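You operate a simulated robot arm through the tools that you are given. There is no shell and no other tool. Be economical: measure what you need, move in short steps, check, and stop when the job is done.

You run a simulated robot arm. Do the job below in one go: nothing can be reset, and whatever is moved stays where it is left.

## Task
Put things in order on the top of the long table. At the end: the green card case (marked "HALF") from the top of the long table stands on top of the white bill (marked "RENT"); the yellow stubby screwdriver is on the teal dish; the blue card case (marked "THIRD") from the top of the long table stands where the green card case stood; the teal glue stick stands where the blue card case stood; whatever was shut is shut again. Leave all else as you found it, and nothing knocked over.

Only the result counts: the job must be done as asked and must still hold three seconds after the hand-in. Knocking over, shifting, dropping, spilling or breaking anything else fails it.

## Robot
A 7-joint arm with a two-finger parallel gripper, fixed in place. Base frame: the origin is at the foot of the arm, x ahead of it, y to its left, z up; the work surface is at about z = 0. Lengths are in cm, angles in degrees, forces in N, time in s.
With the tool pointing down near the work surface it reaches from about 24 to 62 cm from the base axis. Its first joint turns from -66.0 to 66.0 degrees. Payload 2.6 kg.
The tool frame sits at the grasp point between the pads (the TCP): z along the fingers, y along the line on which they close. The tips reach 3 cm beyond it. Largest opening 9.4 cm; finger width 2.8, thickness 1; the body of the gripper, 5 by 9.6 cm, starts 5.5 cm behind the TCP.
Orientation is told as [roll, pitch, yaw] about the base's x, y, z axes, in that order, counted from this pose: with the fingers straight down and closing along the base's y, the tool's x points along the base's -x, its y along +y and its z along -z.

## Interface
- The arm moves only by the tool arm_command. Its argument "series" is text: rows parted by semicolons, each of 7 numbers parted by spaces: the shift along the tool's x, y, z in cm, then the turn, a rotation vector about the tool's x, y, z in degrees, then the opening in per cent of the stroke, from 0 (shut) to 100 (fully open). In form: tx ty tz rx ry rz gripper; .... A call has 1 to 12 rows; each row shifts and turns the commanded pose from where the row before left it, along the tool's axes as they then stand. Rows are played at 5 a second. More than 5 cm and 8.6 degrees between two rows, or a gripper value outside its range, and nothing of the call is played. Where a pose cannot be reached the arm comes as near as it can. A force on the tool above 40 N (or 10 N above the force at the start of the call, whichever is more), or a blocked arm, ends the call early, and 0.2 s more pass. The fingers move at their own pace (about 7.2 cm/s each) and stop on an object; they squeeze with about 43 N. The grip force told is the motor's: it shows also when the fingers shut on nothing. Time passes only in rows, and 0.2 s behind the last, so rows that do not move let the fingers close. It gives the time, the measured TCP pose, the force on the tool (base axes), the opening and the grip force at its end, in the units of the frame above (readings bear some noise), with the torque about the TCP (base axes, N m) and any sound that the robot's microphone picked up.
- Cameras (640 x 400 px; columns grow to the right, rows downward): "scene" is fixed at [2.91, 44.31, 55.81]; the picture's right is [-0.69, -0.73, 0.00], its down [-0.49, 0.47, -0.73] and it looks along [0.53, -0.51, -0.68] (base axes); focal length 318 px, centre (320, 200). "wrist" rides on the gripper at [7.6, 1.4, -10.3] in the tool frame; the picture's right is [-0.18, 0.98, 0.00], its down [-0.75, -0.14, -0.64] and it looks along [-0.63, -0.12, 0.77] (tool axes); focal length 243 px, centre (320, 200). There is no depth. A picture from a camera that has moved, and an enlarged one, comes with that camera's place and axes in the base frame and with its lens. The place of the scene camera against the robot may be out by one fixed shift of up to 1.8 cm in any direction.
- grab_frame(camera): a new picture of that camera. It takes no simulated time.
- zoom(camera, box): a new picture of the part [left, top, right, bottom] of that camera's present view, enlarged. It takes no simulated time.
- close_job(): hands the job in; it is judged then, once.

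Go step by step. Nothing tells you positions but the pictures and the camera data: compare them with the known pose of the tool, close in by small moves and look again before you grip or let go. The budget is 120 turns and 68 pictures, counting those below and the enlarged ones. Unless the task says otherwise, let go and move clear before handing in, and close with one line.

The tools are called as a command line: name --argument value ..., lists and objects as JSON in quotes. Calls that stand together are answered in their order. arm_command: Moves the arm, as the interface text tells. Its arguments: {"type":"object","properties":{"series":{"type":"string"}},"required":["series"]} The other tools are called the same way: grab_frame (camera) takes a picture; zoom (camera, box) takes an enlarged picture of a part of a camera's view; close_job () hands the job in.

At the start:

```text
clock: 0.0
eef_pos: [39.25, 0.82, 28.92]
tcp_rot: [0.0, 0.0, -0.1]
contact_force: [0.5, -0.5, -0.8]
wrist_torque: [0.0, 0.01, 0.04]
width: 9.41
finger_force: 0.1
```

scene: 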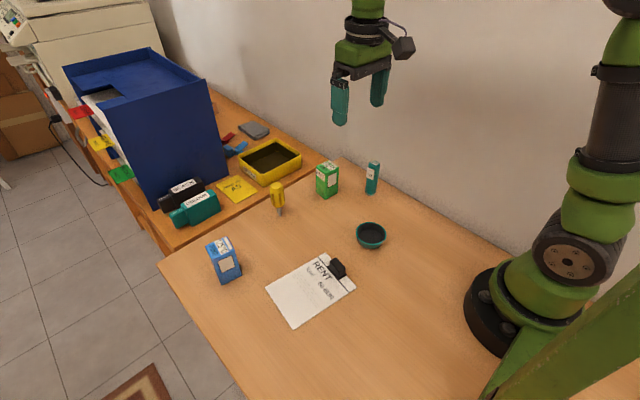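
wrist: 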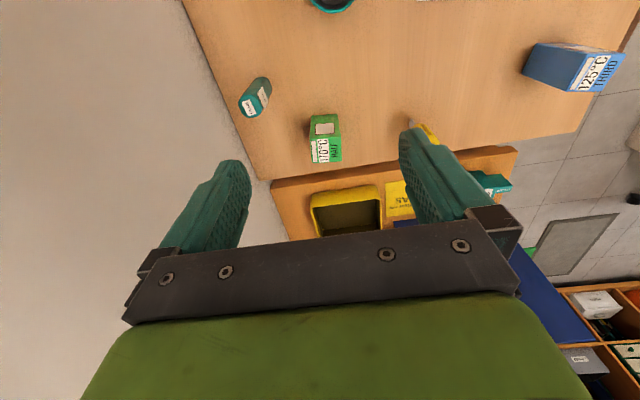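

I see the green and blue cases, the glue stick, the screwdriver, the dish and the bill on the near table. I'll enlarge the views to get the details.

zoom --camera "scene" --box '[190, 140, 400, 340]'

zoom --camera "scene" --box '[40, 40, 320, 260]'

zoom --camera "wrist" --box '[180, 0, 640, 260]'

```text
2.00 times, centred on (295, 240) of scene
camera zoom: at [2.91, 44.31, 55.81], right [-0.69, -0.73, 0.0], down [-0.49, 0.47, -0.73], along [0.53, -0.51, -0.68], focal length 636 px, centre (370, 120)
```

zoom: 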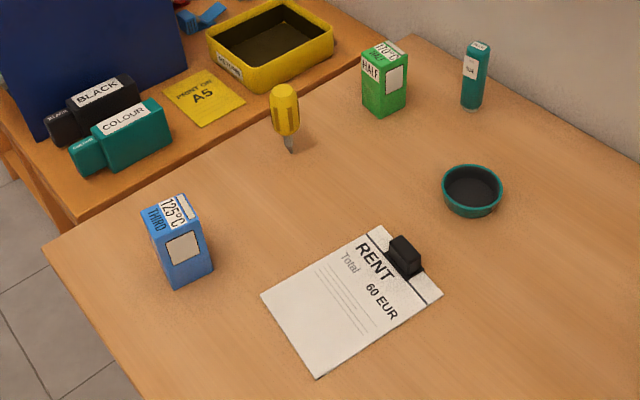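

```text
1.82 times, centred on (180, 150) of scene
camera zoom: at [2.91, 44.31, 55.81], right [-0.69, -0.73, 0.0], down [-0.49, 0.47, -0.73], along [0.53, -0.51, -0.68], focal length 578 px, centre (574, 291)
```

zoom: 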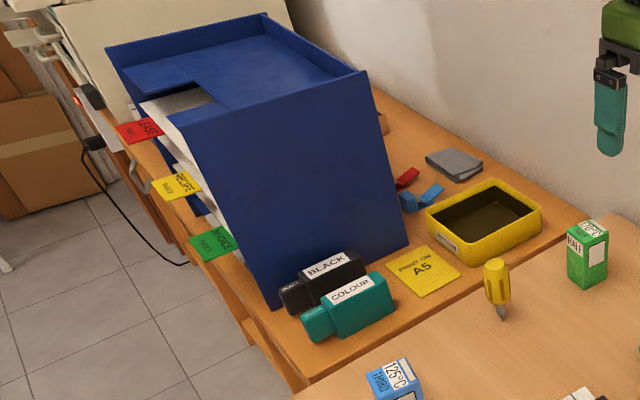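

```text
1.39 times, centred on (410, 130) of wrist
camera zoom: at [31.5, 2.29, 39.2], right [0.18, 0.98, 0.0], down [0.75, -0.14, 0.64], along [0.63, -0.12, -0.77], focal length 338 px, centre (195, 297)
```

zoom: 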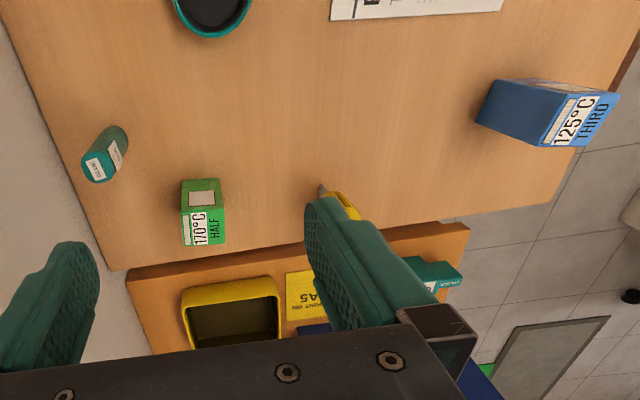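

The screwdriver stands upright on its tip. The green case is near (48, 0), the blue near (42, 33), the glue near (40, -9), the dish near (29, 3) and the bill near (29, 22). I'll hover closer over the green case to locate it with the wrist camera.

arm_command --series "-2 0 4 0 0 0 100;-2 -0.3 4 0 0 0 100;-2 0 1 0 0 0 100;0 0 0 0 0 0 100"

grab_frame --camera "wrist"

```text
clock: 1.0
eef_pos: [45.25, 0.5, 20.07]
tcp_rot: [0.0, 0.1, 0.0]
contact_force: [-0.4, -0.6, 0.5]
wrist_torque: [-0.01, -0.02, 0.0]
width: 9.42
finger_force: 0.1
```

```text
62 pictures are left
camera wrist: at [37.59, 1.96, 30.22], right [0.18, 0.98, 0.0], down [0.75, -0.14, 0.64], along [0.63, -0.12, -0.77], focal length 243 px, centre (320, 200)
```

wrist: 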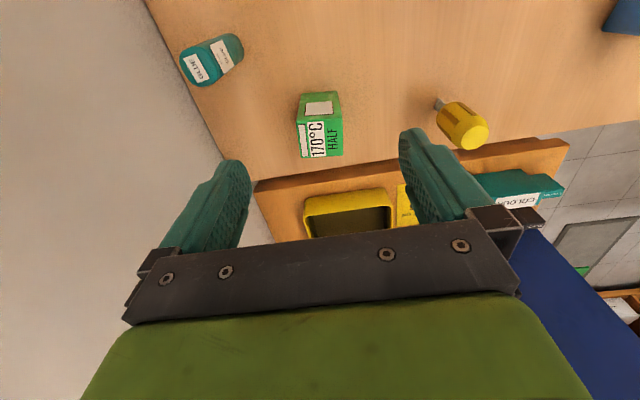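

zoom --camera "wrist" --box '[240, 60, 400, 160]'

zoom --camera "wrist" --box '[400, 70, 560, 170]'

```text
4.00 times, centred on (320, 110) of wrist
camera zoom: at [37.59, 1.96, 30.22], right [0.18, 0.98, 0.0], down [0.75, -0.14, 0.64], along [0.63, -0.12, -0.77], focal length 970 px, centre (320, 560)
```

zoom: 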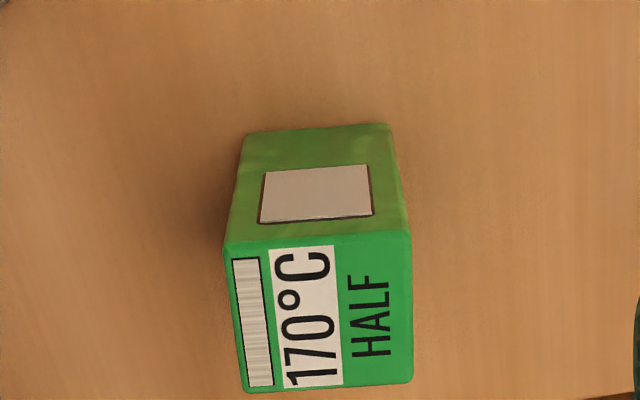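

```text
4.00 times, centred on (480, 120) of wrist
camera zoom: at [37.59, 1.96, 30.22], right [0.18, 0.98, 0.0], down [0.75, -0.14, 0.64], along [0.63, -0.12, -0.77], focal length 970 px, centre (-320, 520)
```

zoom: 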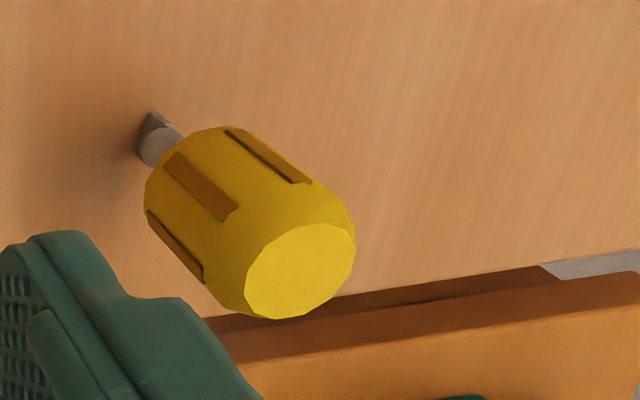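

The green case is centred at about (48.05, 0.0), is 8.3 tall and has a yaw of about -8°. I'll line up above it and check.

arm_command --series "-2.8 -0.5 3 0 0 0 100;0 0 3 0 0 8 100;0 0 2 0 0 0 100;0 0 0 0 0 0 100"

grab_frame --camera "wrist"

```text
clock: 2.0
eef_pos: [47.86, 0.05, 11.89]
tcp_rot: [0.0, 0.0, -8.2]
contact_force: [0.3, 0.0, 0.7]
wrist_torque: [-0.03, 0.03, 0.02]
width: 9.4
finger_force: 0.1
```

```text
59 pictures are left
camera wrist: at [40.59, 2.51, 22.16], right [0.32, 0.95, 0.0], down [0.73, -0.25, 0.64], along [0.61, -0.21, -0.77], focal length 243 px, centre (320, 200)
```

wrist: 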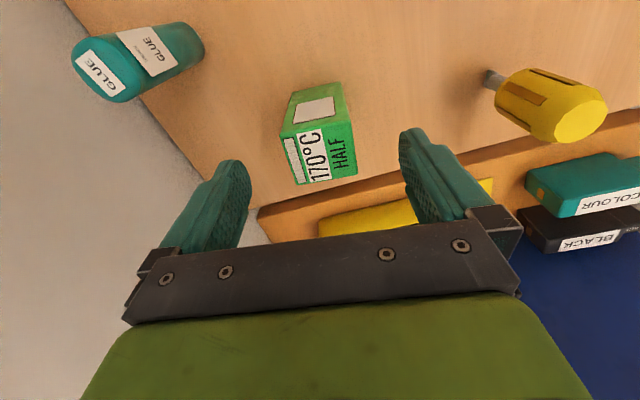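

The alignment checks out, with the centre at (48.1, 0.0). I'll descend and grip.

arm_command --series "-0.2 0 2.2 0 0 0 100;0 0 2.2 0 0 0 100;0 0 2.0 0 0 0 100;0 0 0 0 0 0 100;0 0 0 0 0 0 30;0 0 0 0 0 0 30;0 0 0 0 0 0 30;0 0 0 0 0 0 30"

grab_frame --camera "wrist"

```text
clock: 3.8
eef_pos: [48.2, 0.02, 5.38]
tcp_rot: [0.0, 0.0, -8.0]
contact_force: [0.3, 0.8, -0.4]
wrist_torque: [0.04, -0.02, 0.0]
width: 4.79
finger_force: 42.6
```

```text
58 pictures are left
camera wrist: at [40.81, 2.47, 15.71], right [0.32, 0.95, 0.0], down [0.73, -0.25, 0.64], along [0.61, -0.21, -0.77], focal length 243 px, centre (320, 200)
```

wrist: 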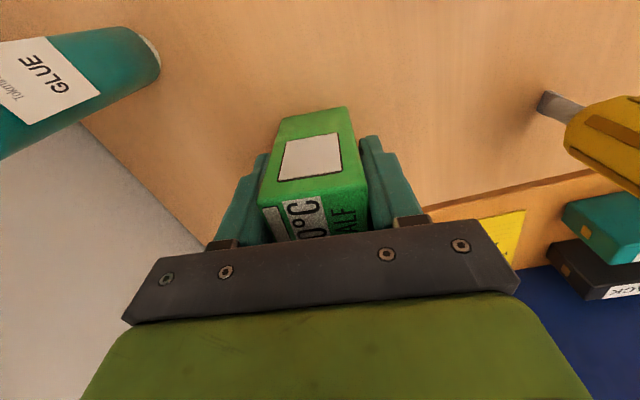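

The case is held. I'll lift it straight up and carry it above the bill.

arm_command --series "0 0 -3 0 0 0 30;0 0 -4 0 0 0 30;0 0 -4 0 0 0 30;0 0 -3 0 0 0 30;3.04 2.96 0 0 0 0 30;3.04 2.96 0 0 0 0 30;3.04 2.96 0 0 0 0 30;3.04 2.96 0 0 0 0 30;3.04 2.96 0 0 0 0 30;3.04 2.96 0 0 0 0 30;3.04 2.96 0 0 0 0 30;0 0 0 0 0 0 30"

grab_frame --camera "wrist"

grab_frame --camera "scene"

```text
clock: 6.4
eef_pos: [30.11, 23.46, 19.63]
tcp_rot: [0.1, 0.0, -8.0]
contact_force: [-0.2, 0.4, -0.7]
wrist_torque: [0.03, -0.01, 0.04]
width: 2.82
finger_force: 0.1
```

```text
57 pictures are left
camera wrist: at [22.64, 25.97, 29.81], right [0.32, 0.95, 0.0], down [0.73, -0.25, 0.64], along [0.61, -0.21, -0.77], focal length 243 px, centre (320, 200)
```

wrist: 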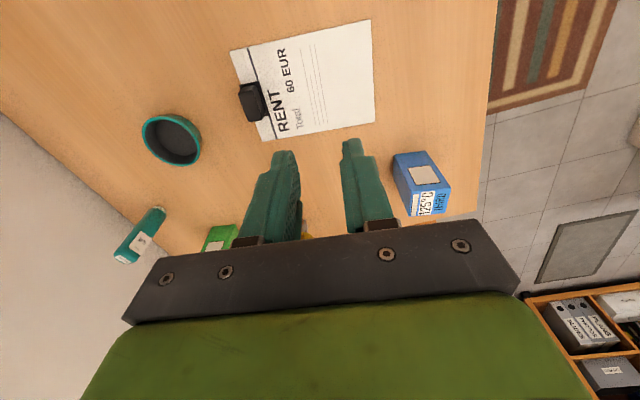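

```text
56 pictures are left
```

scene: 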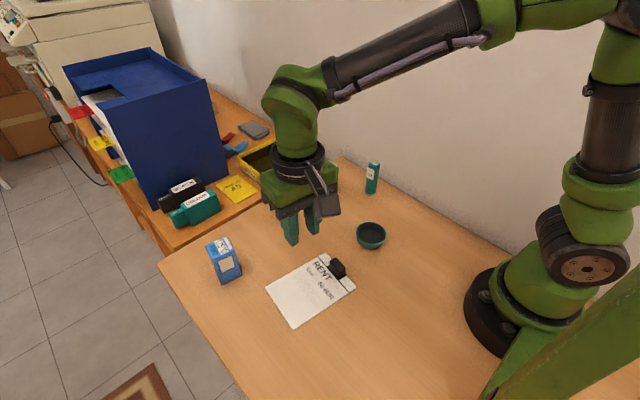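

The grip reads empty, so the green case slipped out. I'll go back for a look at where it ended up.

arm_command --series "-3.04 -2.96 0 0 0 0 60;-3.04 -2.96 0 0 0 0 100;-3.04 -2.96 0 0 0 0 100;-3.04 -2.96 0 0 0 0 100;-3.04 -2.96 0 0 0 0 100;-3.04 -2.96 0 0 0 0 100;0 0 0 0 0 0 100"

grab_frame --camera "wrist"

zoom --camera "scene" --box '[220, 140, 400, 260]'

```text
clock: 8.0
eef_pos: [45.42, 3.17, 19.48]
tcp_rot: [-0.1, 0.0, -8.0]
contact_force: [0.1, 0.3, 0.1]
wrist_torque: [0.01, 0.02, 0.01]
width: 9.42
finger_force: 0.1
```

```text
55 pictures are left
camera wrist: at [38.01, 5.71, 29.75], right [0.32, 0.95, 0.0], down [0.73, -0.24, 0.64], along [0.61, -0.2, -0.77], focal length 243 px, centre (320, 200)
```

wrist: 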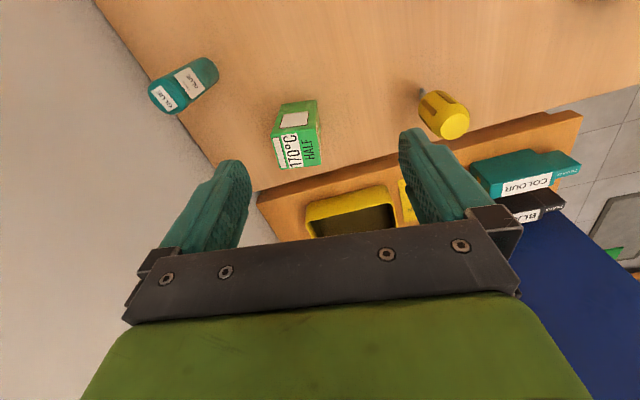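

```text
3.33 times, centred on (310, 200) of scene
camera zoom: at [2.91, 44.31, 55.81], right [-0.69, -0.73, 0.0], down [-0.49, 0.47, -0.73], along [0.53, -0.51, -0.68], focal length 1060 px, centre (353, 200)
```

zoom: 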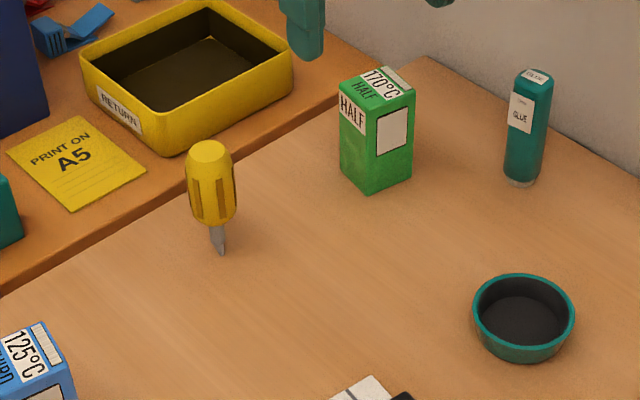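

It still stands about where it was. I'll measure it again before gripping anew, this time with full closure and a slow lift.

zoom --camera "wrist" --box '[220, 70, 380, 170]'

```text
4.00 times, centred on (300, 120) of wrist
camera zoom: at [38.01, 5.71, 29.75], right [0.32, 0.95, 0.0], down [0.73, -0.24, 0.64], along [0.61, -0.2, -0.77], focal length 970 px, centre (400, 520)
```

zoom: 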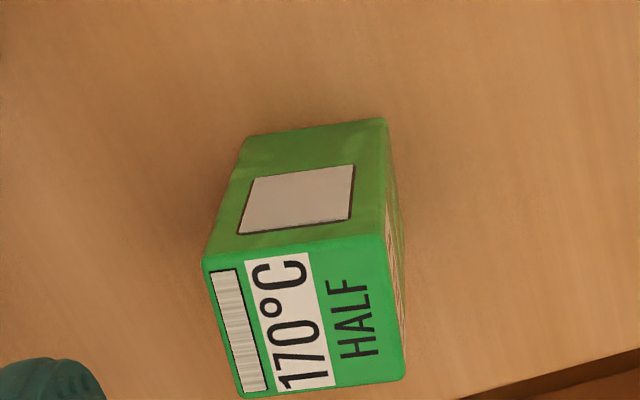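

Its centre is still near (48.2, 0.0). I'll grip lower and shut fully.

arm_command --series "-3.19 -2.75 0 0 0 0 100;0 0 4 0 0 0 100;0 0 4 0 0 0 100;0 0 4 0 0 0 100;0 0 1.8 0 0 0 100;0 0 1 0 0 0 100;0 0 0 0 0 0 100;0 0 0 0 0 0 0;0 0 0 0 0 0 0;0 0 0 0 0 0 0;0 0 0 0 0 0 0;0 0 0 0 0 0 0"

arm_command --series "0 0 -0.3 0 0 0 0;0 0 -0.3 0 0 0 0;0 0 -0.3 0 0 0 0;0 0 -0.3 0 0 0 0;0 0 0 0 0 0 0"

grab_frame --camera "wrist"

```text
clock: 10.6
eef_pos: [48.28, 0.2, 4.68]
tcp_rot: [0.0, -0.1, -8.0]
contact_force: [0.1, 0.3, -1.0]
wrist_torque: [-0.01, -0.02, -0.01]
width: 4.78
finger_force: 42.9
```

```text
clock: 11.8
eef_pos: [48.38, 0.22, 5.78]
tcp_rot: [0.0, -0.1, -8.0]
contact_force: [1.5, 0.7, -0.9]
wrist_torque: [0.01, -0.04, 0.03]
width: 4.77
finger_force: 42.6
```

```text
52 pictures are left
camera wrist: at [40.94, 2.67, 16.17], right [0.32, 0.95, 0.0], down [0.73, -0.24, 0.64], along [0.61, -0.21, -0.77], focal length 243 px, centre (320, 200)
```

wrist: 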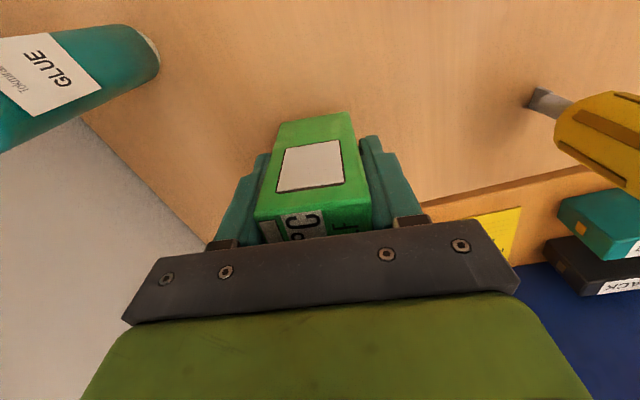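

It seems to be lifting. I'll keep going slowly and check.

arm_command --series "0 0 -0.6 0 0 0 0;0 0 -0.8 0 0 0 0;0 0 -1 0 0 0 0;0 0 -1 0 0 0 0;0 0 -1 0 0 0 0;0 0 -1 0 0 0 0;0 0 0 0 0 0 0"

grab_frame --camera "wrist"

```text
clock: 13.4
eef_pos: [48.31, 0.24, 11.22]
tcp_rot: [0.0, 0.0, -8.0]
contact_force: [0.8, -0.5, -1.0]
wrist_torque: [0.0, -0.01, 0.0]
width: 4.77
finger_force: 43.0
```

```text
51 pictures are left
camera wrist: at [40.97, 2.71, 21.62], right [0.32, 0.95, 0.0], down [0.73, -0.25, 0.64], along [0.61, -0.21, -0.77], focal length 243 px, centre (320, 200)
```

wrist: 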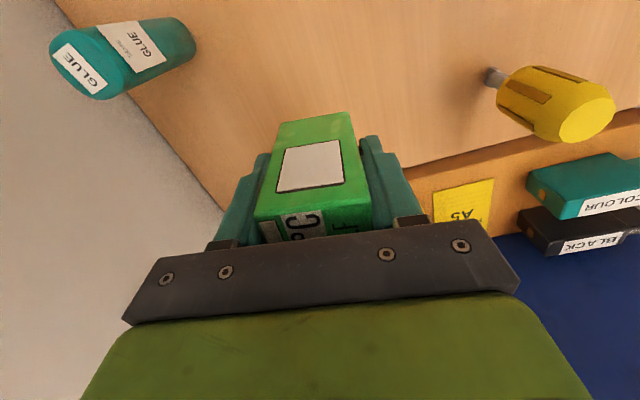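

The case is held and lifted. I'll go up a bit more and carry it slowly towards the bill, whose centre is near (30.1, 22.2).

arm_command --series "0 0 -0.8 0 0 0 0;0 0 -1 0 0 0 0;0.2 0.2 -0.8 0 0 0 0;0.5 0.5 -0.4 0 0 0 0;0.9 0.9 0 0 0 0 0;1.05 1.05 0 0 0 0 0;1.05 1.05 0 0 0 0 0;1.05 1.05 0 0 0 0 0;1.05 1.05 0 0 0 0 0;1.05 1.05 0 0 0 0 0;1.05 1.05 0 0 0 0 0;1.05 1.05 0 0 0 0 0"

arm_command --series "1.05 1.05 0 0 0 0 0;1.05 1.05 0 0 0 0 0;1.05 1.05 0 0 0 0 0;1.05 1.05 0 0 0 0 0;1.05 1.05 0 0 0 0 0;1.05 1.05 0 0 0 0 0;1.05 1.05 0 0 0 0 0;1.05 1.05 0 0 0 0 0;1.05 1.05 0 0 0 0 0;1.05 1.05 0 0 0 0 0;0.6 0.6 0 0 0 0 0;0 0 0 0 0 0 0"

grab_frame --camera "wrist"

zoom --camera "scene" --box '[190, 140, 400, 340]'

```text
clock: 16.0
eef_pos: [40.67, 10.52, 14.34]
tcp_rot: [0.0, 0.0, -8.0]
contact_force: [0.0, 0.8, -0.7]
wrist_torque: [0.03, 0.01, -0.02]
width: 4.77
finger_force: 42.8
```

```text
clock: 18.6
eef_pos: [31.32, 22.85, 14.36]
tcp_rot: [0.0, 0.0, -8.0]
contact_force: [0.5, -1.2, -0.6]
wrist_torque: [-0.02, -0.01, -0.02]
width: 4.76
finger_force: 43.5
```

```text
50 pictures are left
camera wrist: at [23.89, 25.37, 24.61], right [0.32, 0.95, 0.0], down [0.73, -0.25, 0.64], along [0.61, -0.21, -0.77], focal length 243 px, centre (320, 200)
```

wrist: 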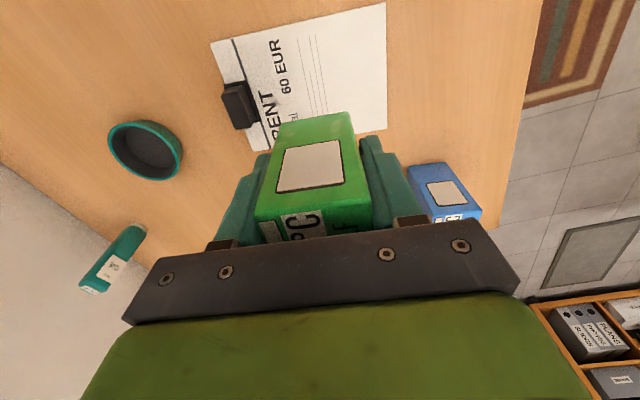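

```text
2.00 times, centred on (295, 240) of scene
camera zoom: at [2.91, 44.32, 55.81], right [-0.69, -0.73, 0.0], down [-0.49, 0.47, -0.73], along [0.53, -0.51, -0.68], focal length 636 px, centre (370, 120)
```

zoom: 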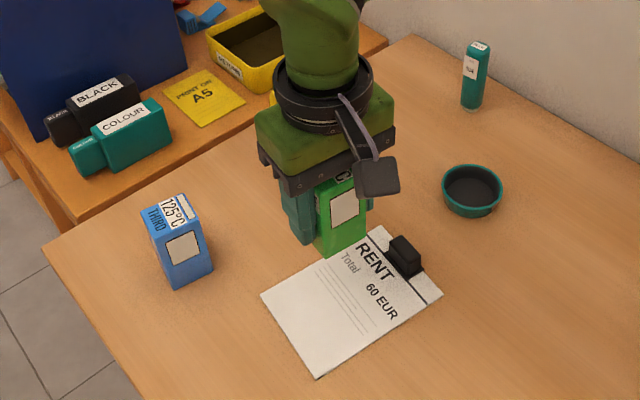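

I'll shift to about (30.3, 24.3) and lower it slowly.

arm_command --series "0.6 0.65 0 0 0 0 0;0.6 0.65 0 0 0 0 0;0 0 1 0 0 0 0;0 0 1.5 0 0 0 0;0 0 1.5 0 0 0 0;0 0 1.5 0 0 0 0;0 0 1.5 0 0 0 0;0 0 1 0 0 0 0;0 0 0.5 0 0 0 0;0 0 0 0 0 0 0"

grab_frame --camera "wrist"

zoom --camera "scene" --box '[240, 220, 380, 330]'

```text
clock: 20.8
eef_pos: [30.24, 24.42, 5.91]
tcp_rot: [0.1, 0.1, -8.1]
contact_force: [0.0, -0.6, -1.9]
wrist_torque: [0.01, 0.0, -0.02]
width: 4.76
finger_force: 42.8
```

```text
48 pictures are left
camera wrist: at [22.92, 26.81, 16.12], right [0.32, 0.95, 0.0], down [0.73, -0.25, 0.64], along [0.61, -0.21, -0.77], focal length 243 px, centre (320, 200)
```

wrist: 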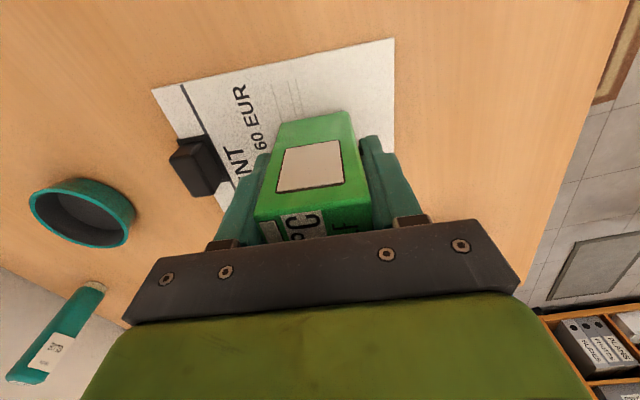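

```text
3.64 times, centred on (310, 275) of scene
camera zoom: at [2.91, 44.31, 55.81], right [-0.69, -0.73, 0.0], down [-0.49, 0.47, -0.73], along [0.53, -0.51, -0.68], focal length 1157 px, centre (356, -73)
```

zoom: 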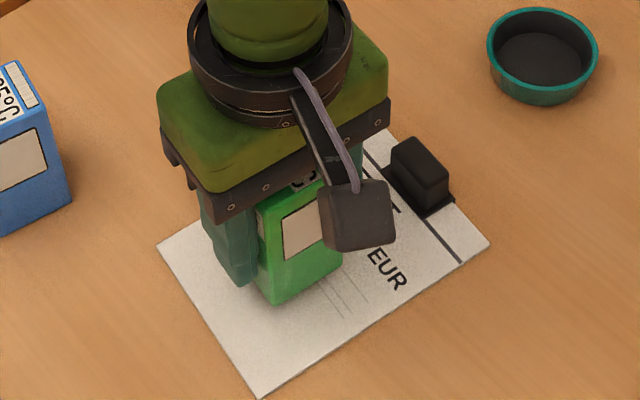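

The case is just above the bill and clear of the clip. I'll lower it in small steps to contact.

arm_command --series "0 0 0.3 0 0 0 0;0 0 0.3 0 0 0 0;0 0 0.2 0 0 0 0;0 0 0 0 0 0 0"

```text
clock: 21.8
eef_pos: [30.24, 24.49, 5.01]
tcp_rot: [0.1, 0.0, -8.0]
contact_force: [0.8, -0.4, -1.1]
wrist_torque: [0.01, 0.01, -0.01]
width: 4.78
finger_force: 43.2
```

arm_command --series "0 0 0.15 0 0 0 0;0 0 0 0 0 0 0"

arm_command --series "0 0 0.15 0 0 0 0;0 0 0 0 0 0 0"

```text
clock: 22.4
eef_pos: [30.3, 24.35, 4.78]
tcp_rot: [0.1, -0.1, -8.2]
contact_force: [-4.2, -3.4, 18.8]
wrist_torque: [-0.24, 0.26, -0.03]
width: 4.79
finger_force: 43.1
```

```text
clock: 22.9
eef_pos: [30.4, 24.43, 4.99]
tcp_rot: [0.2, -0.2, -8.1]
contact_force: [-2.1, -1.7, 11.3]
wrist_torque: [-0.16, 0.18, 0.01]
width: 4.79
finger_force: 43.4
stopped in row 2: the force on the tool passed its limit at 41 N (the readings are from after the stop); the commanded pose is now the measured one
```

It is in contact with the bill. I'll open part way and retreat upward.

arm_command --series "0 0 -0.05 0 0 0 0;0 0 0 0 0 0 60;0 0 0 0 0 0 74;0 0 0 0 0 0 74;0 0 -1 0 0 0 74;0 0 -2 0 0 0 74;0 0 -3 0 0 0 74;0 0 -3 0 0 0 74;0 0 -3 0 0 0 74;0 0 0 0 0 0 74"

grab_frame --camera "wrist"

zoom --camera "scene" --box '[190, 140, 400, 340]'

```text
clock: 25.1
eef_pos: [30.28, 24.43, 16.97]
tcp_rot: [0.2, -0.3, -8.2]
contact_force: [-0.5, 0.6, 0.2]
wrist_torque: [0.01, -0.02, 0.02]
width: 6.93
finger_force: 0.1
```

```text
46 pictures are left
camera wrist: at [22.88, 26.81, 27.23], right [0.32, 0.95, 0.0], down [0.72, -0.25, 0.64], along [0.61, -0.2, -0.77], focal length 243 px, centre (320, 200)
```

wrist: 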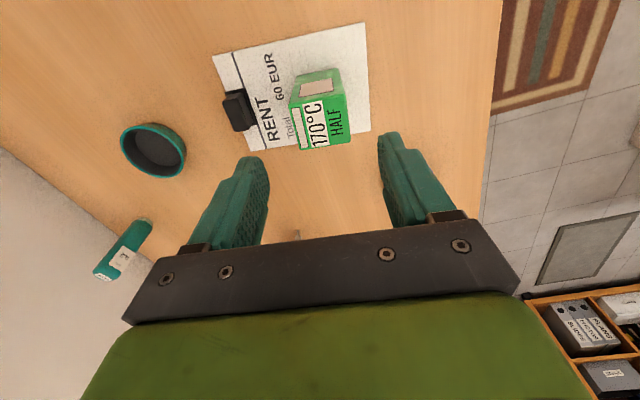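

```text
2.00 times, centred on (295, 240) of scene
camera zoom: at [2.91, 44.31, 55.81], right [-0.69, -0.73, 0.0], down [-0.49, 0.47, -0.73], along [0.53, -0.51, -0.68], focal length 636 px, centre (370, 120)
```

zoom: 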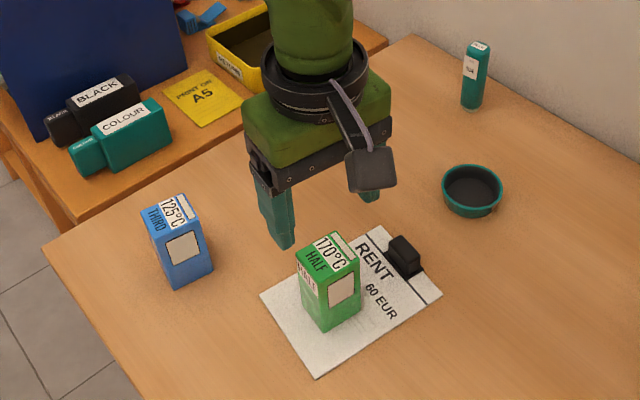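

The green case stands on the bill. Next I'll look at the blue case from above.

arm_command --series "0 0 -3 0 0 0 100;-2.85 2.95 0 0 0 0 100;-2.85 2.95 0 0 0 0 100;-2.85 2.95 0 0 0 0 100;0 0 0 0 0 0 100"

grab_frame --camera "wrist"

```text
clock: 26.3
eef_pos: [40.03, 32.02, 20.05]
tcp_rot: [0.2, -0.2, -8.1]
contact_force: [0.6, 0.3, 0.0]
wrist_torque: [0.05, 0.0, -0.01]
width: 9.41
finger_force: 0.1
```

```text
44 pictures are left
camera wrist: at [32.63, 34.42, 30.35], right [0.32, 0.95, 0.0], down [0.72, -0.25, 0.64], along [0.61, -0.2, -0.77], focal length 243 px, centre (320, 200)
```

wrist: 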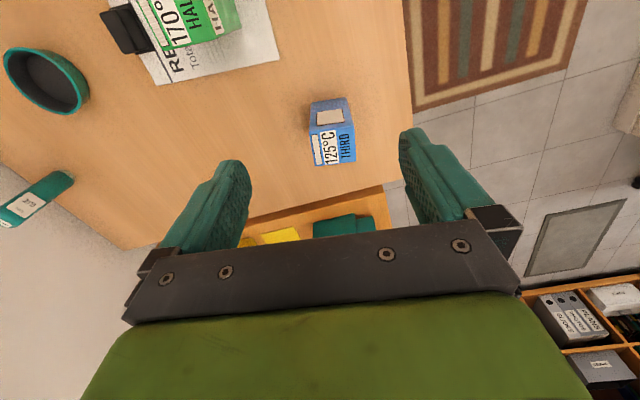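

zoom --camera "wrist" --box '[250, 80, 410, 180]'

```text
4.00 times, centred on (330, 130) of wrist
camera zoom: at [32.63, 34.42, 30.35], right [0.32, 0.95, 0.0], down [0.72, -0.25, 0.64], along [0.61, -0.2, -0.77], focal length 970 px, centre (280, 480)
```

zoom: 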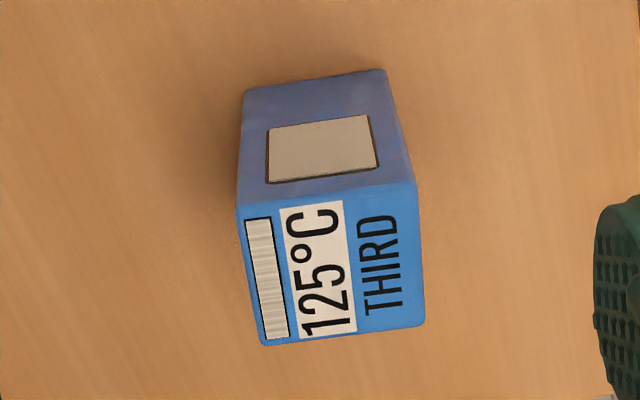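

The blue case is centred at (44.1, 32.1), with a yaw of about -10° and a height of 8.3. I'll line up and descend.

arm_command --series "-4.02 0.65 0 0 0 2 100;0 0 4 0 0 0 100;0 0 3 0 0 0 100;0 0 0 0 0 0 100"

grab_frame --camera "wrist"

```text
clock: 27.3
eef_pos: [44.06, 32.03, 12.91]
tcp_rot: [0.3, -0.2, -10.1]
contact_force: [0.0, -0.7, -0.6]
wrist_torque: [0.01, 0.02, 0.02]
width: 9.39
finger_force: 0.0
```

```text
42 pictures are left
camera wrist: at [36.77, 34.7, 23.16], right [0.35, 0.94, 0.0], down [0.72, -0.27, 0.64], along [0.6, -0.22, -0.77], focal length 243 px, centre (320, 200)
```

wrist: 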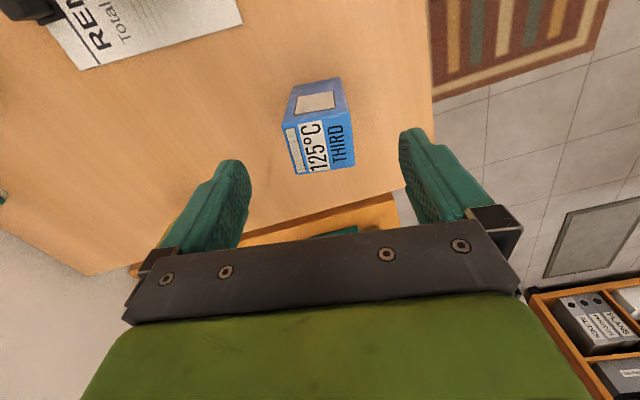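

It looks centred as before. I'll descend, grip and lift slowly.

arm_command --series "0 0 3 0 0 0 100;0 0 3 0 0 0 100;0 0 1.5 0 0 0 100;0 0 0.7 0 0 0 100;0 0 0 0 0 0 100;0 0 0 0 0 0 0;0 0 0 0 0 0 0;0 0 0 0 0 0 0;0 0 0 0 0 0 0;0 0 0 0 0 0 0"

arm_command --series "0 0 -0.3 0 0 0 0;0 0 -0.3 0 0 0 0;0 0 -0.5 0 0 0 0;0 0 -0.8 0 0 0 0;0 0 -1 0 0 0 0;0 0 -1 0 0 0 0;0 0 -1 0 0 0 0;0 0 -1 0 0 0 0;0 0 -1 0 0 0 0;0 0 -1 0 0 0 0;0 0 -1 0 0 0 0;0 0 0 0 0 0 0"

grab_frame --camera "wrist"

```text
clock: 29.5
eef_pos: [44.34, 32.04, 4.77]
tcp_rot: [0.2, -0.2, -10.1]
contact_force: [-0.5, -0.2, 0.9]
wrist_torque: [-0.03, 0.0, 0.01]
width: 4.75
finger_force: 43.2
```

```text
clock: 32.1
eef_pos: [44.15, 31.86, 13.77]
tcp_rot: [0.1, -0.2, -10.1]
contact_force: [0.2, 0.2, -1.4]
wrist_torque: [0.03, 0.02, 0.01]
width: 4.78
finger_force: 42.8
```

```text
41 pictures are left
camera wrist: at [36.81, 34.74, 24.01], right [0.35, 0.94, 0.0], down [0.72, -0.27, 0.64], along [0.6, -0.22, -0.77], focal length 243 px, centre (320, 200)
```

wrist: 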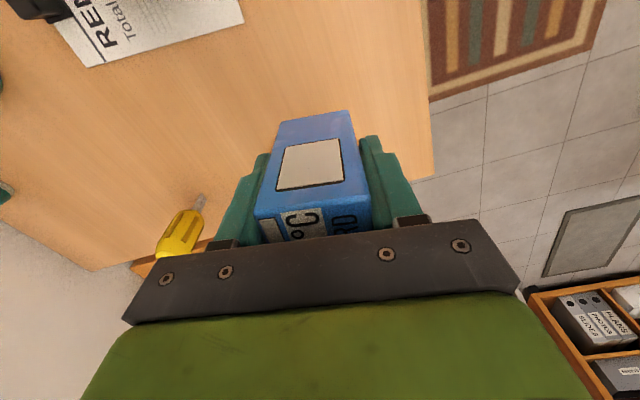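

The blue case is held. I'll raise it well above the screwdriver and carry it slowly to the green case's old spot.

arm_command --series "0 0 -0.7 0 0 0 0;0 0 -1.2 0 0 -1 0;0 0 -1.3 0 0 -1 0;0 0 -1 0 0 0 0;-0.1 -0.4 0 0 0 0 0;-0.28 -1 0 0 0 0 0;-0.38 -1.415 0 0 0 0 0;-0.38 -1.415 0 0 0 0 0;-0.38 -1.415 0 0 0 0 0;-0.38 -1.415 0 0 0 0 0;-0.38 -1.415 0 0 0 0 0;-0.38 -1.415 0 0 0 0 0"

arm_command --series "-0.38 -1.415 0 0 0 0 0;-0.38 -1.415 0 0 0 0 0;-0.38 -1.415 0 0 0 0 0;-0.38 -1.415 0 0 0 0 0;-0.38 -1.415 0 0 0 0 0;-0.38 -1.415 0 0 0 0 0;-0.38 -1.415 0 0 0 0 0;-0.38 -1.415 0 0 0 0 0;-0.38 -1.415 0 0 0 0 0;-0.38 -1.415 0 0 0 0 0;-0.38 -1.415 0 0 0 0 0;-0.38 -1.415 0 0 0 0 0"

arm_command --series "-0.38 -1.415 0 0 0 0 0;-0.38 -1.415 0 0 0 0 0;-0.3 -0.9 0 0 0 0 0;0 0 0 0 0 0 0"

grab_frame --camera "wrist"

grab_frame --camera "scene"

```text
clock: 34.7
eef_pos: [45.2, 21.81, 17.93]
tcp_rot: [0.2, -0.2, -8.0]
contact_force: [0.3, -0.3, -1.2]
wrist_torque: [-0.03, -0.02, 0.04]
width: 4.78
finger_force: 43.1
```

```text
clock: 37.3
eef_pos: [47.43, 4.41, 17.7]
tcp_rot: [0.2, -0.2, -8.1]
contact_force: [-0.8, -0.5, -1.3]
wrist_torque: [0.0, 0.01, 0.03]
width: 4.78
finger_force: 42.8
```

```text
clock: 38.3
eef_pos: [48.0, 0.51, 17.85]
tcp_rot: [0.2, -0.2, -8.1]
contact_force: [-0.1, 0.2, -0.7]
wrist_torque: [0.01, -0.02, 0.03]
width: 4.78
finger_force: 43.0
```

```text
40 pictures are left
camera wrist: at [40.61, 2.94, 28.04], right [0.32, 0.95, 0.0], down [0.72, -0.25, 0.64], along [0.61, -0.2, -0.77], focal length 243 px, centre (320, 200)
```

wrist: 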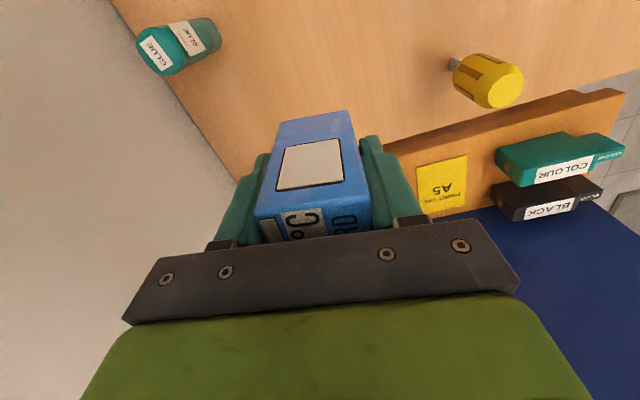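

```text
39 pictures are left
```

scene: 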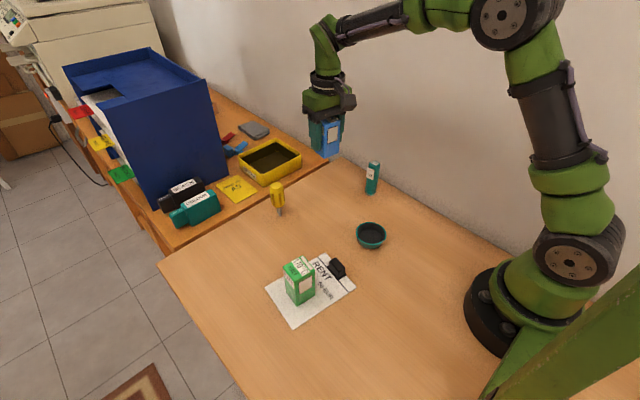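

I'm over the old green spot. I'll make a small correction and lower slowly.

arm_command --series "-0.15 -0.48 0 0 0 0 0;0 0 0.8 0 0 0 0;0 0 1.5 0 0 0 0;0 0 1.5 0 0 0 0;0 0 1.5 0 0 0 0;0 0 1.5 0 0 0 0;0 0 1.5 0 0 0 0;0 0 1.5 0 0 0 0;0 0 1.2 0 0 0 0;0 0 0.8 0 0 0 0;0 0 0.5 0 0 0 0;0 0 0 0 0 0 0"

arm_command --series "0 0 0.3 0 0 0 0;0 0 0.2 0 0 0 0;0 0 0 0 0 0 0"

```text
clock: 40.9
eef_pos: [48.27, -0.02, 5.43]
tcp_rot: [0.2, -0.2, -8.0]
contact_force: [-0.1, 0.5, -1.0]
wrist_torque: [-0.01, -0.02, -0.04]
width: 4.77
finger_force: 42.6
```

```text
clock: 41.7
eef_pos: [48.04, -0.01, 5.03]
tcp_rot: [0.2, -0.1, -8.1]
contact_force: [0.6, -0.3, -2.0]
wrist_torque: [0.02, 0.0, 0.01]
width: 4.75
finger_force: 43.2
```

arm_command --series "0 0 0.15 0 0 0 0;0 0 0 0 0 0 0"

arm_command --series "0 0 0.1 0 0 0 0;0 0 0 0 0 0 0"

```text
clock: 42.3
eef_pos: [48.11, -0.08, 4.9]
tcp_rot: [0.2, -0.2, -8.1]
contact_force: [0.0, -0.3, -0.1]
wrist_torque: [-0.03, 0.03, 0.01]
width: 4.76
finger_force: 42.8
```

```text
clock: 42.9
eef_pos: [48.05, 0.13, 4.71]
tcp_rot: [0.2, -0.2, -8.1]
contact_force: [-1.1, 0.4, 1.1]
wrist_torque: [0.0, 0.05, -0.02]
width: 4.76
finger_force: 43.1
```

arm_command --series "0 0 0.08 0 0 0 0;0 0 0 0 0 0 0"

```text
clock: 43.5
eef_pos: [48.15, 0.05, 4.87]
tcp_rot: [0.2, -0.2, -8.2]
contact_force: [-5.9, 0.4, 14.1]
wrist_torque: [-0.3, 0.4, -0.13]
width: 4.75
finger_force: 43.3
```

The blue case touches the table. I'll release it and go up.

arm_command --series "0 0 0 0 0 0 60;0 0 0 0 0 0 80;0 0 0 0 0 0 80;0 0 -1 0 0 0 80;0 0 -2 0 0 0 80;0 0 -3 0 0 0 80;0 0 -3 0 0 0 80;0 0 -3 0 0 0 100;0 0 -3 0 0 0 100;0 0 0 0 0 0 100"

grab_frame --camera "wrist"

```text
clock: 45.7
eef_pos: [48.19, 0.0, 19.83]
tcp_rot: [0.2, -0.1, -8.2]
contact_force: [0.5, -0.8, -0.7]
wrist_torque: [-0.01, 0.0, 0.01]
width: 9.43
finger_force: 0.0
```

```text
38 pictures are left
camera wrist: at [40.7, 2.42, 30.04], right [0.32, 0.95, 0.0], down [0.72, -0.25, 0.64], along [0.61, -0.2, -0.77], focal length 243 px, centre (320, 200)
```

wrist: 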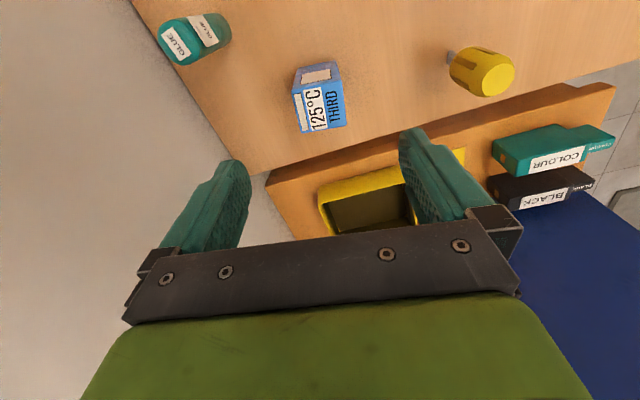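

The blue case stands in the green's old place. Next is the glue stick near the wall; I'll hover and measure it.

arm_command --series "2.4 -2.1 0 0 0 0 100;2.4 -2.1 0 0 0 0 75;2.4 -2.1 0 0 0 0 75;2.4 -2 0 0 0 0 75;0 0 0 0 0 0 75"

grab_frame --camera "wrist"

```text
clock: 46.9
eef_pos: [37.48, -6.95, 19.58]
tcp_rot: [0.2, -0.1, -8.1]
contact_force: [0.8, -0.5, 0.1]
wrist_torque: [-0.03, 0.02, -0.03]
width: 7.05
finger_force: 0.0
```

```text
37 pictures are left
camera wrist: at [30.0, -4.48, 29.87], right [0.32, 0.95, 0.0], down [0.72, -0.25, 0.64], along [0.61, -0.2, -0.77], focal length 243 px, centre (320, 200)
```

wrist: 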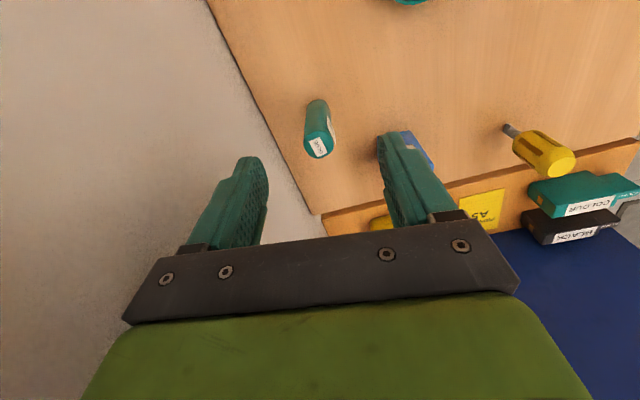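

zoom --camera "wrist" --box '[240, 80, 400, 180]'

```text
4.00 times, centred on (320, 130) of wrist
camera zoom: at [30.0, -4.48, 29.87], right [0.32, 0.95, 0.0], down [0.72, -0.25, 0.64], along [0.61, -0.2, -0.77], focal length 970 px, centre (320, 480)
```

zoom: 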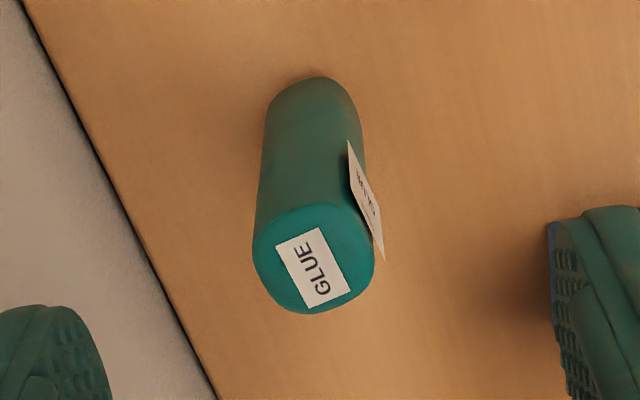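

The glue stick is centred at about (40.1, -7.85), roughly 9 tall and 2.7 wide. I'll line up and check from lower down.

arm_command --series "-2.72 -0.53 0 0 0 0 75;0 0 3.5 0 0 0 75;0 0 3 0 0 0 75;0 0 0 0 0 0 75"

grab_frame --camera "wrist"

```text
clock: 47.9
eef_pos: [39.93, -7.77, 13.19]
tcp_rot: [0.3, -0.1, -8.1]
contact_force: [-0.1, 0.7, 0.0]
wrist_torque: [-0.01, -0.03, -0.02]
width: 7.06
finger_force: 0.1
```

```text
35 pictures are left
camera wrist: at [32.56, -5.34, 23.42], right [0.32, 0.95, 0.0], down [0.72, -0.25, 0.64], along [0.61, -0.2, -0.77], focal length 243 px, centre (320, 200)
```

wrist: 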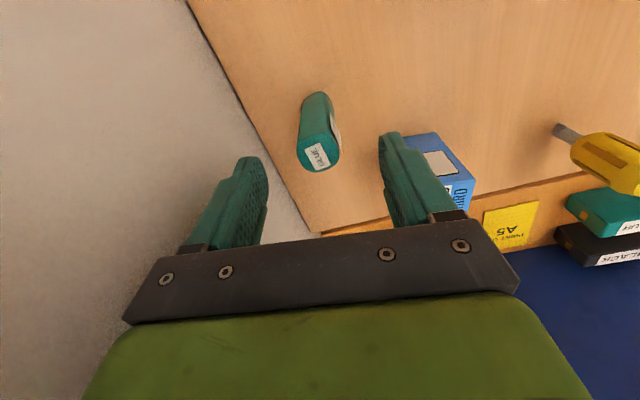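

It is aligned. I'll descend, grip and lift slowly.

arm_command --series "-0.1 -0.05 2.5 0 0 0 75;0 0 2.5 0 0 0 75;0 0 2 0 0 0 75;0 0 0.8 0 0 0 75;0 0 0 0 0 0 75;0 0 0 0 0 0 0;0 0 0 0 0 0 0;0 0 0 0 0 0 0;0 0 0 0 0 0 0;0 0 0 0 0 0 0"

arm_command --series "0 0 -0.3 0 0 0 0;0 0 -0.3 0 0 0 0;0 0 -0.5 0 0 0 0;0 0 -0.8 0 0 0 0;0 0 -1 0 0 0 0;0 0 -1 0 0 0 0;0 0 -1 0 0 0 0;0 0 -1 0 0 0 0;0 0 -1 0 0 0 0;0 0 -1 0 0 0 0;0 0 -1 0 0 0 0;0 0 0 0 0 0 0"

grab_frame --camera "wrist"

```text
clock: 50.1
eef_pos: [40.15, -7.76, 5.14]
tcp_rot: [0.2, -0.2, -8.1]
contact_force: [-0.2, -0.4, -0.7]
wrist_torque: [0.0, -0.01, -0.02]
width: 3.01
finger_force: 43.0
```

```text
clock: 52.7
eef_pos: [40.17, -7.84, 14.28]
tcp_rot: [0.2, -0.2, -8.1]
contact_force: [-0.9, -0.1, 0.7]
wrist_torque: [-0.03, -0.01, 0.01]
width: 3.03
finger_force: 43.3
```

```text
34 pictures are left
camera wrist: at [32.76, -5.41, 24.49], right [0.32, 0.95, 0.0], down [0.72, -0.25, 0.64], along [0.61, -0.2, -0.77], focal length 243 px, centre (320, 200)
```

wrist: 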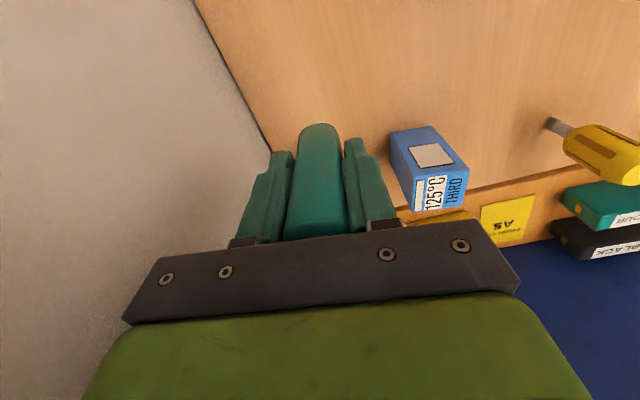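

The glue stick is held. I'll raise it and carry it to the blue case's old place at (44.1, 32.1).

arm_command --series "0 0 -0.7 0 0 0 0;0 0 -1.2 0 0 0 0;0 0 -1.3 0 0 0 0;0 0 -0.6 0 0 0 0;0 0.5 0 0 0 0 0;0.06 1.1 0 0 0 0 0;0.06 1.5 0 0 0 0 0;0.06 1.5 0 0 0 0 0;0.06 1.5 0 0 0 0 0;0.06 1.5 0 0 0 0 0;0.06 1.5 0 0 0 0 0;0.06 1.5 0 0 0 0 0"

arm_command --series "0.06 1.5 0 0 0 0 0;0.06 1.5 0 0 0 0 0;0.06 1.5 0 0 0 0 0;0.06 1.5 0 0 0 0 0;0.06 1.5 0 0 0 0 0;0.06 1.5 0 0 0 0 0;0.06 1.5 0 0 0 0 0;0.06 1.5 0 0 0 0 0;0.06 1.5 0 0 0 0 0;0.06 1.5 0 0 0 0 0;0.06 1.5 0 0 0 0 0;0.06 1.5 0 0 0 0 0"

arm_command --series "0.06 1.5 0 0 0 0 0;0.06 1.5 0 0 0 0 0;0.06 1.5 0 0 0 0 0;0.06 1.5 0 0 0 0 0;0.06 1.5 0 0 0 0 0;0.06 1.5 0 0 0 0 0;0.05 1 0 0 0 0 0;0 0.5 0 0 0 0 0;0 0 0 0 0 0 0"

grab_frame --camera "wrist"

```text
clock: 55.3
eef_pos: [41.16, 2.69, 18.09]
tcp_rot: [0.3, -0.1, -8.1]
contact_force: [0.3, -0.6, -0.2]
wrist_torque: [-0.01, 0.03, 0.02]
width: 3.01
finger_force: 42.9
```

```text
clock: 57.9
eef_pos: [43.04, 20.62, 18.08]
tcp_rot: [0.3, -0.1, -8.0]
contact_force: [0.1, 0.8, -0.8]
wrist_torque: [0.01, 0.01, -0.01]
width: 3.02
finger_force: 43.0
```

```text
clock: 59.9
eef_pos: [43.94, 31.02, 18.08]
tcp_rot: [0.2, -0.2, -8.0]
contact_force: [-0.4, 0.7, -0.3]
wrist_torque: [-0.02, 0.01, 0.0]
width: 3.01
finger_force: 42.9
```

```text
33 pictures are left
camera wrist: at [36.64, 33.56, 28.39], right [0.32, 0.95, 0.0], down [0.72, -0.25, 0.64], along [0.61, -0.2, -0.77], focal length 243 px, centre (320, 200)
```

wrist: 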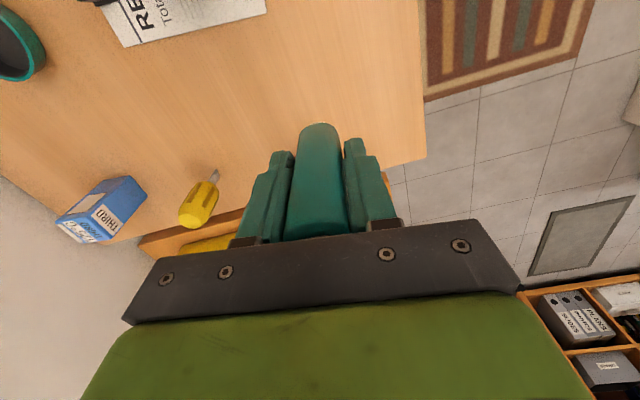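

I'll make the last small shift and lower it.

arm_command --series "-0.05 1.05 0 0 0 0 0;0 0 0.8 0 0 0 0;0 0 1.5 0 0 0 0;0 0 1.5 0 0 0 0;0 0 1.5 0 0 0 0;0 0 1.5 0 0 0 0;0 0 1.5 0 0 0 0;0 0 1.5 0 0 0 0;0 0 1.2 0 0 0 0;0 0 0.8 0 0 0 0;0 0 0.4 0 0 0 0;0 0 0 0 0 0 0"

arm_command --series "0 0 0.2 0 0 0 0;0 0 0.2 0 0 0 0;0 0 0 0 0 0 0"

```text
clock: 62.5
eef_pos: [44.34, 32.21, 5.91]
tcp_rot: [0.1, -0.2, -8.1]
contact_force: [0.1, -0.2, -0.5]
wrist_torque: [-0.02, -0.01, -0.02]
width: 3.03
finger_force: 42.9
```

```text
clock: 63.3
eef_pos: [44.3, 32.16, 5.61]
tcp_rot: [0.2, -0.1, -8.0]
contact_force: [0.1, 1.1, 0.0]
wrist_torque: [-0.02, 0.02, 0.01]
width: 3.01
finger_force: 43.4
```

arm_command --series "0 0 0.2 0 0 0 0;0 0 0 0 0 0 0"

arm_command --series "0 0 0.1 0 0 0 0;0 0 0 0 0 0 0"

arm_command --series "0 0 0.08 0 0 0 0;0 0 0 0 0 0 0"

```text
clock: 63.9
eef_pos: [44.15, 32.17, 5.37]
tcp_rot: [0.1, -0.2, -8.1]
contact_force: [0.3, -0.3, 0.5]
wrist_torque: [0.01, -0.01, 0.01]
width: 3.0
finger_force: 42.8
```

```text
clock: 64.5
eef_pos: [44.37, 32.23, 5.24]
tcp_rot: [0.3, -0.2, -8.1]
contact_force: [-0.7, 0.0, 2.4]
wrist_torque: [-0.04, 0.05, 0.0]
width: 3.02
finger_force: 43.2
```

```text
clock: 65.1
eef_pos: [44.27, 32.26, 5.24]
tcp_rot: [0.3, -0.2, -8.1]
contact_force: [-1.9, -1.7, 9.9]
wrist_torque: [-0.1, 0.24, 0.01]
width: 3.02
finger_force: 42.9
```

The glue stick is down. I'll release it, rise and look.

arm_command --series "0 0 0 0 0 0 50;0 0 0 0 0 0 70;0 0 0 0 0 0 70;0 0 -1 0 0 0 70;0 0 -2 0 0 0 70;0 0 -3 0 0 0 70;0 0 -3 0 0 0 70;0 0 -3 0 0 0 70;0 0 -3 0 0 0 70;0 0 0 0 0 0 70"

grab_frame --camera "wrist"

```text
clock: 67.3
eef_pos: [44.25, 32.17, 20.15]
tcp_rot: [0.2, -0.3, -8.2]
contact_force: [-0.2, 0.5, 0.5]
wrist_torque: [-0.01, 0.01, 0.0]
width: 6.58
finger_force: 0.0
```

```text
32 pictures are left
camera wrist: at [36.89, 34.61, 30.48], right [0.32, 0.95, 0.0], down [0.72, -0.25, 0.64], along [0.61, -0.2, -0.77], focal length 243 px, centre (320, 200)
```

wrist: 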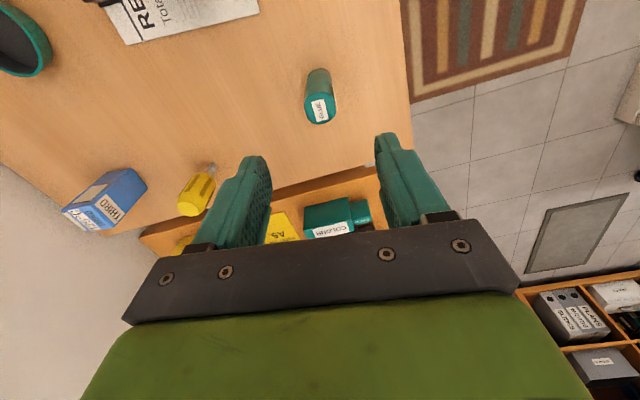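

The glue stick stands well. I'll move over the screwdriver to measure it.

arm_command --series "-1.3 -4.4 0 0 0 0 70;-1.3 -4.4 0 0 0 0 70;-1.3 -4.4 0 0 0 0 70;-1.3 -4.4 0 0 0 0 80;0 0 0 0 0 0 80"

zoom --camera "wrist" --box '[220, 50, 420, 175]'

```text
clock: 68.5
eef_pos: [47.04, 13.92, 20.14]
tcp_rot: [0.2, -0.1, -8.1]
contact_force: [0.1, 0.7, 0.3]
wrist_torque: [0.0, -0.03, 0.01]
width: 7.52
finger_force: 0.1
```

```text
3.20 times, centred on (320, 112) of wrist
camera zoom: at [39.56, 16.36, 30.5], right [0.32, 0.95, 0.0], down [0.72, -0.25, 0.64], along [0.61, -0.2, -0.77], focal length 776 px, centre (320, 480)
```

zoom: 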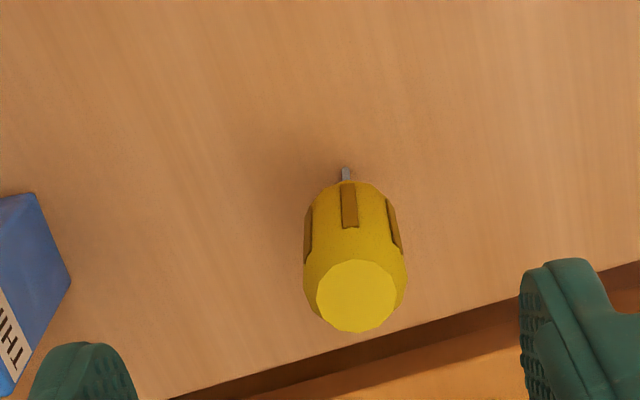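

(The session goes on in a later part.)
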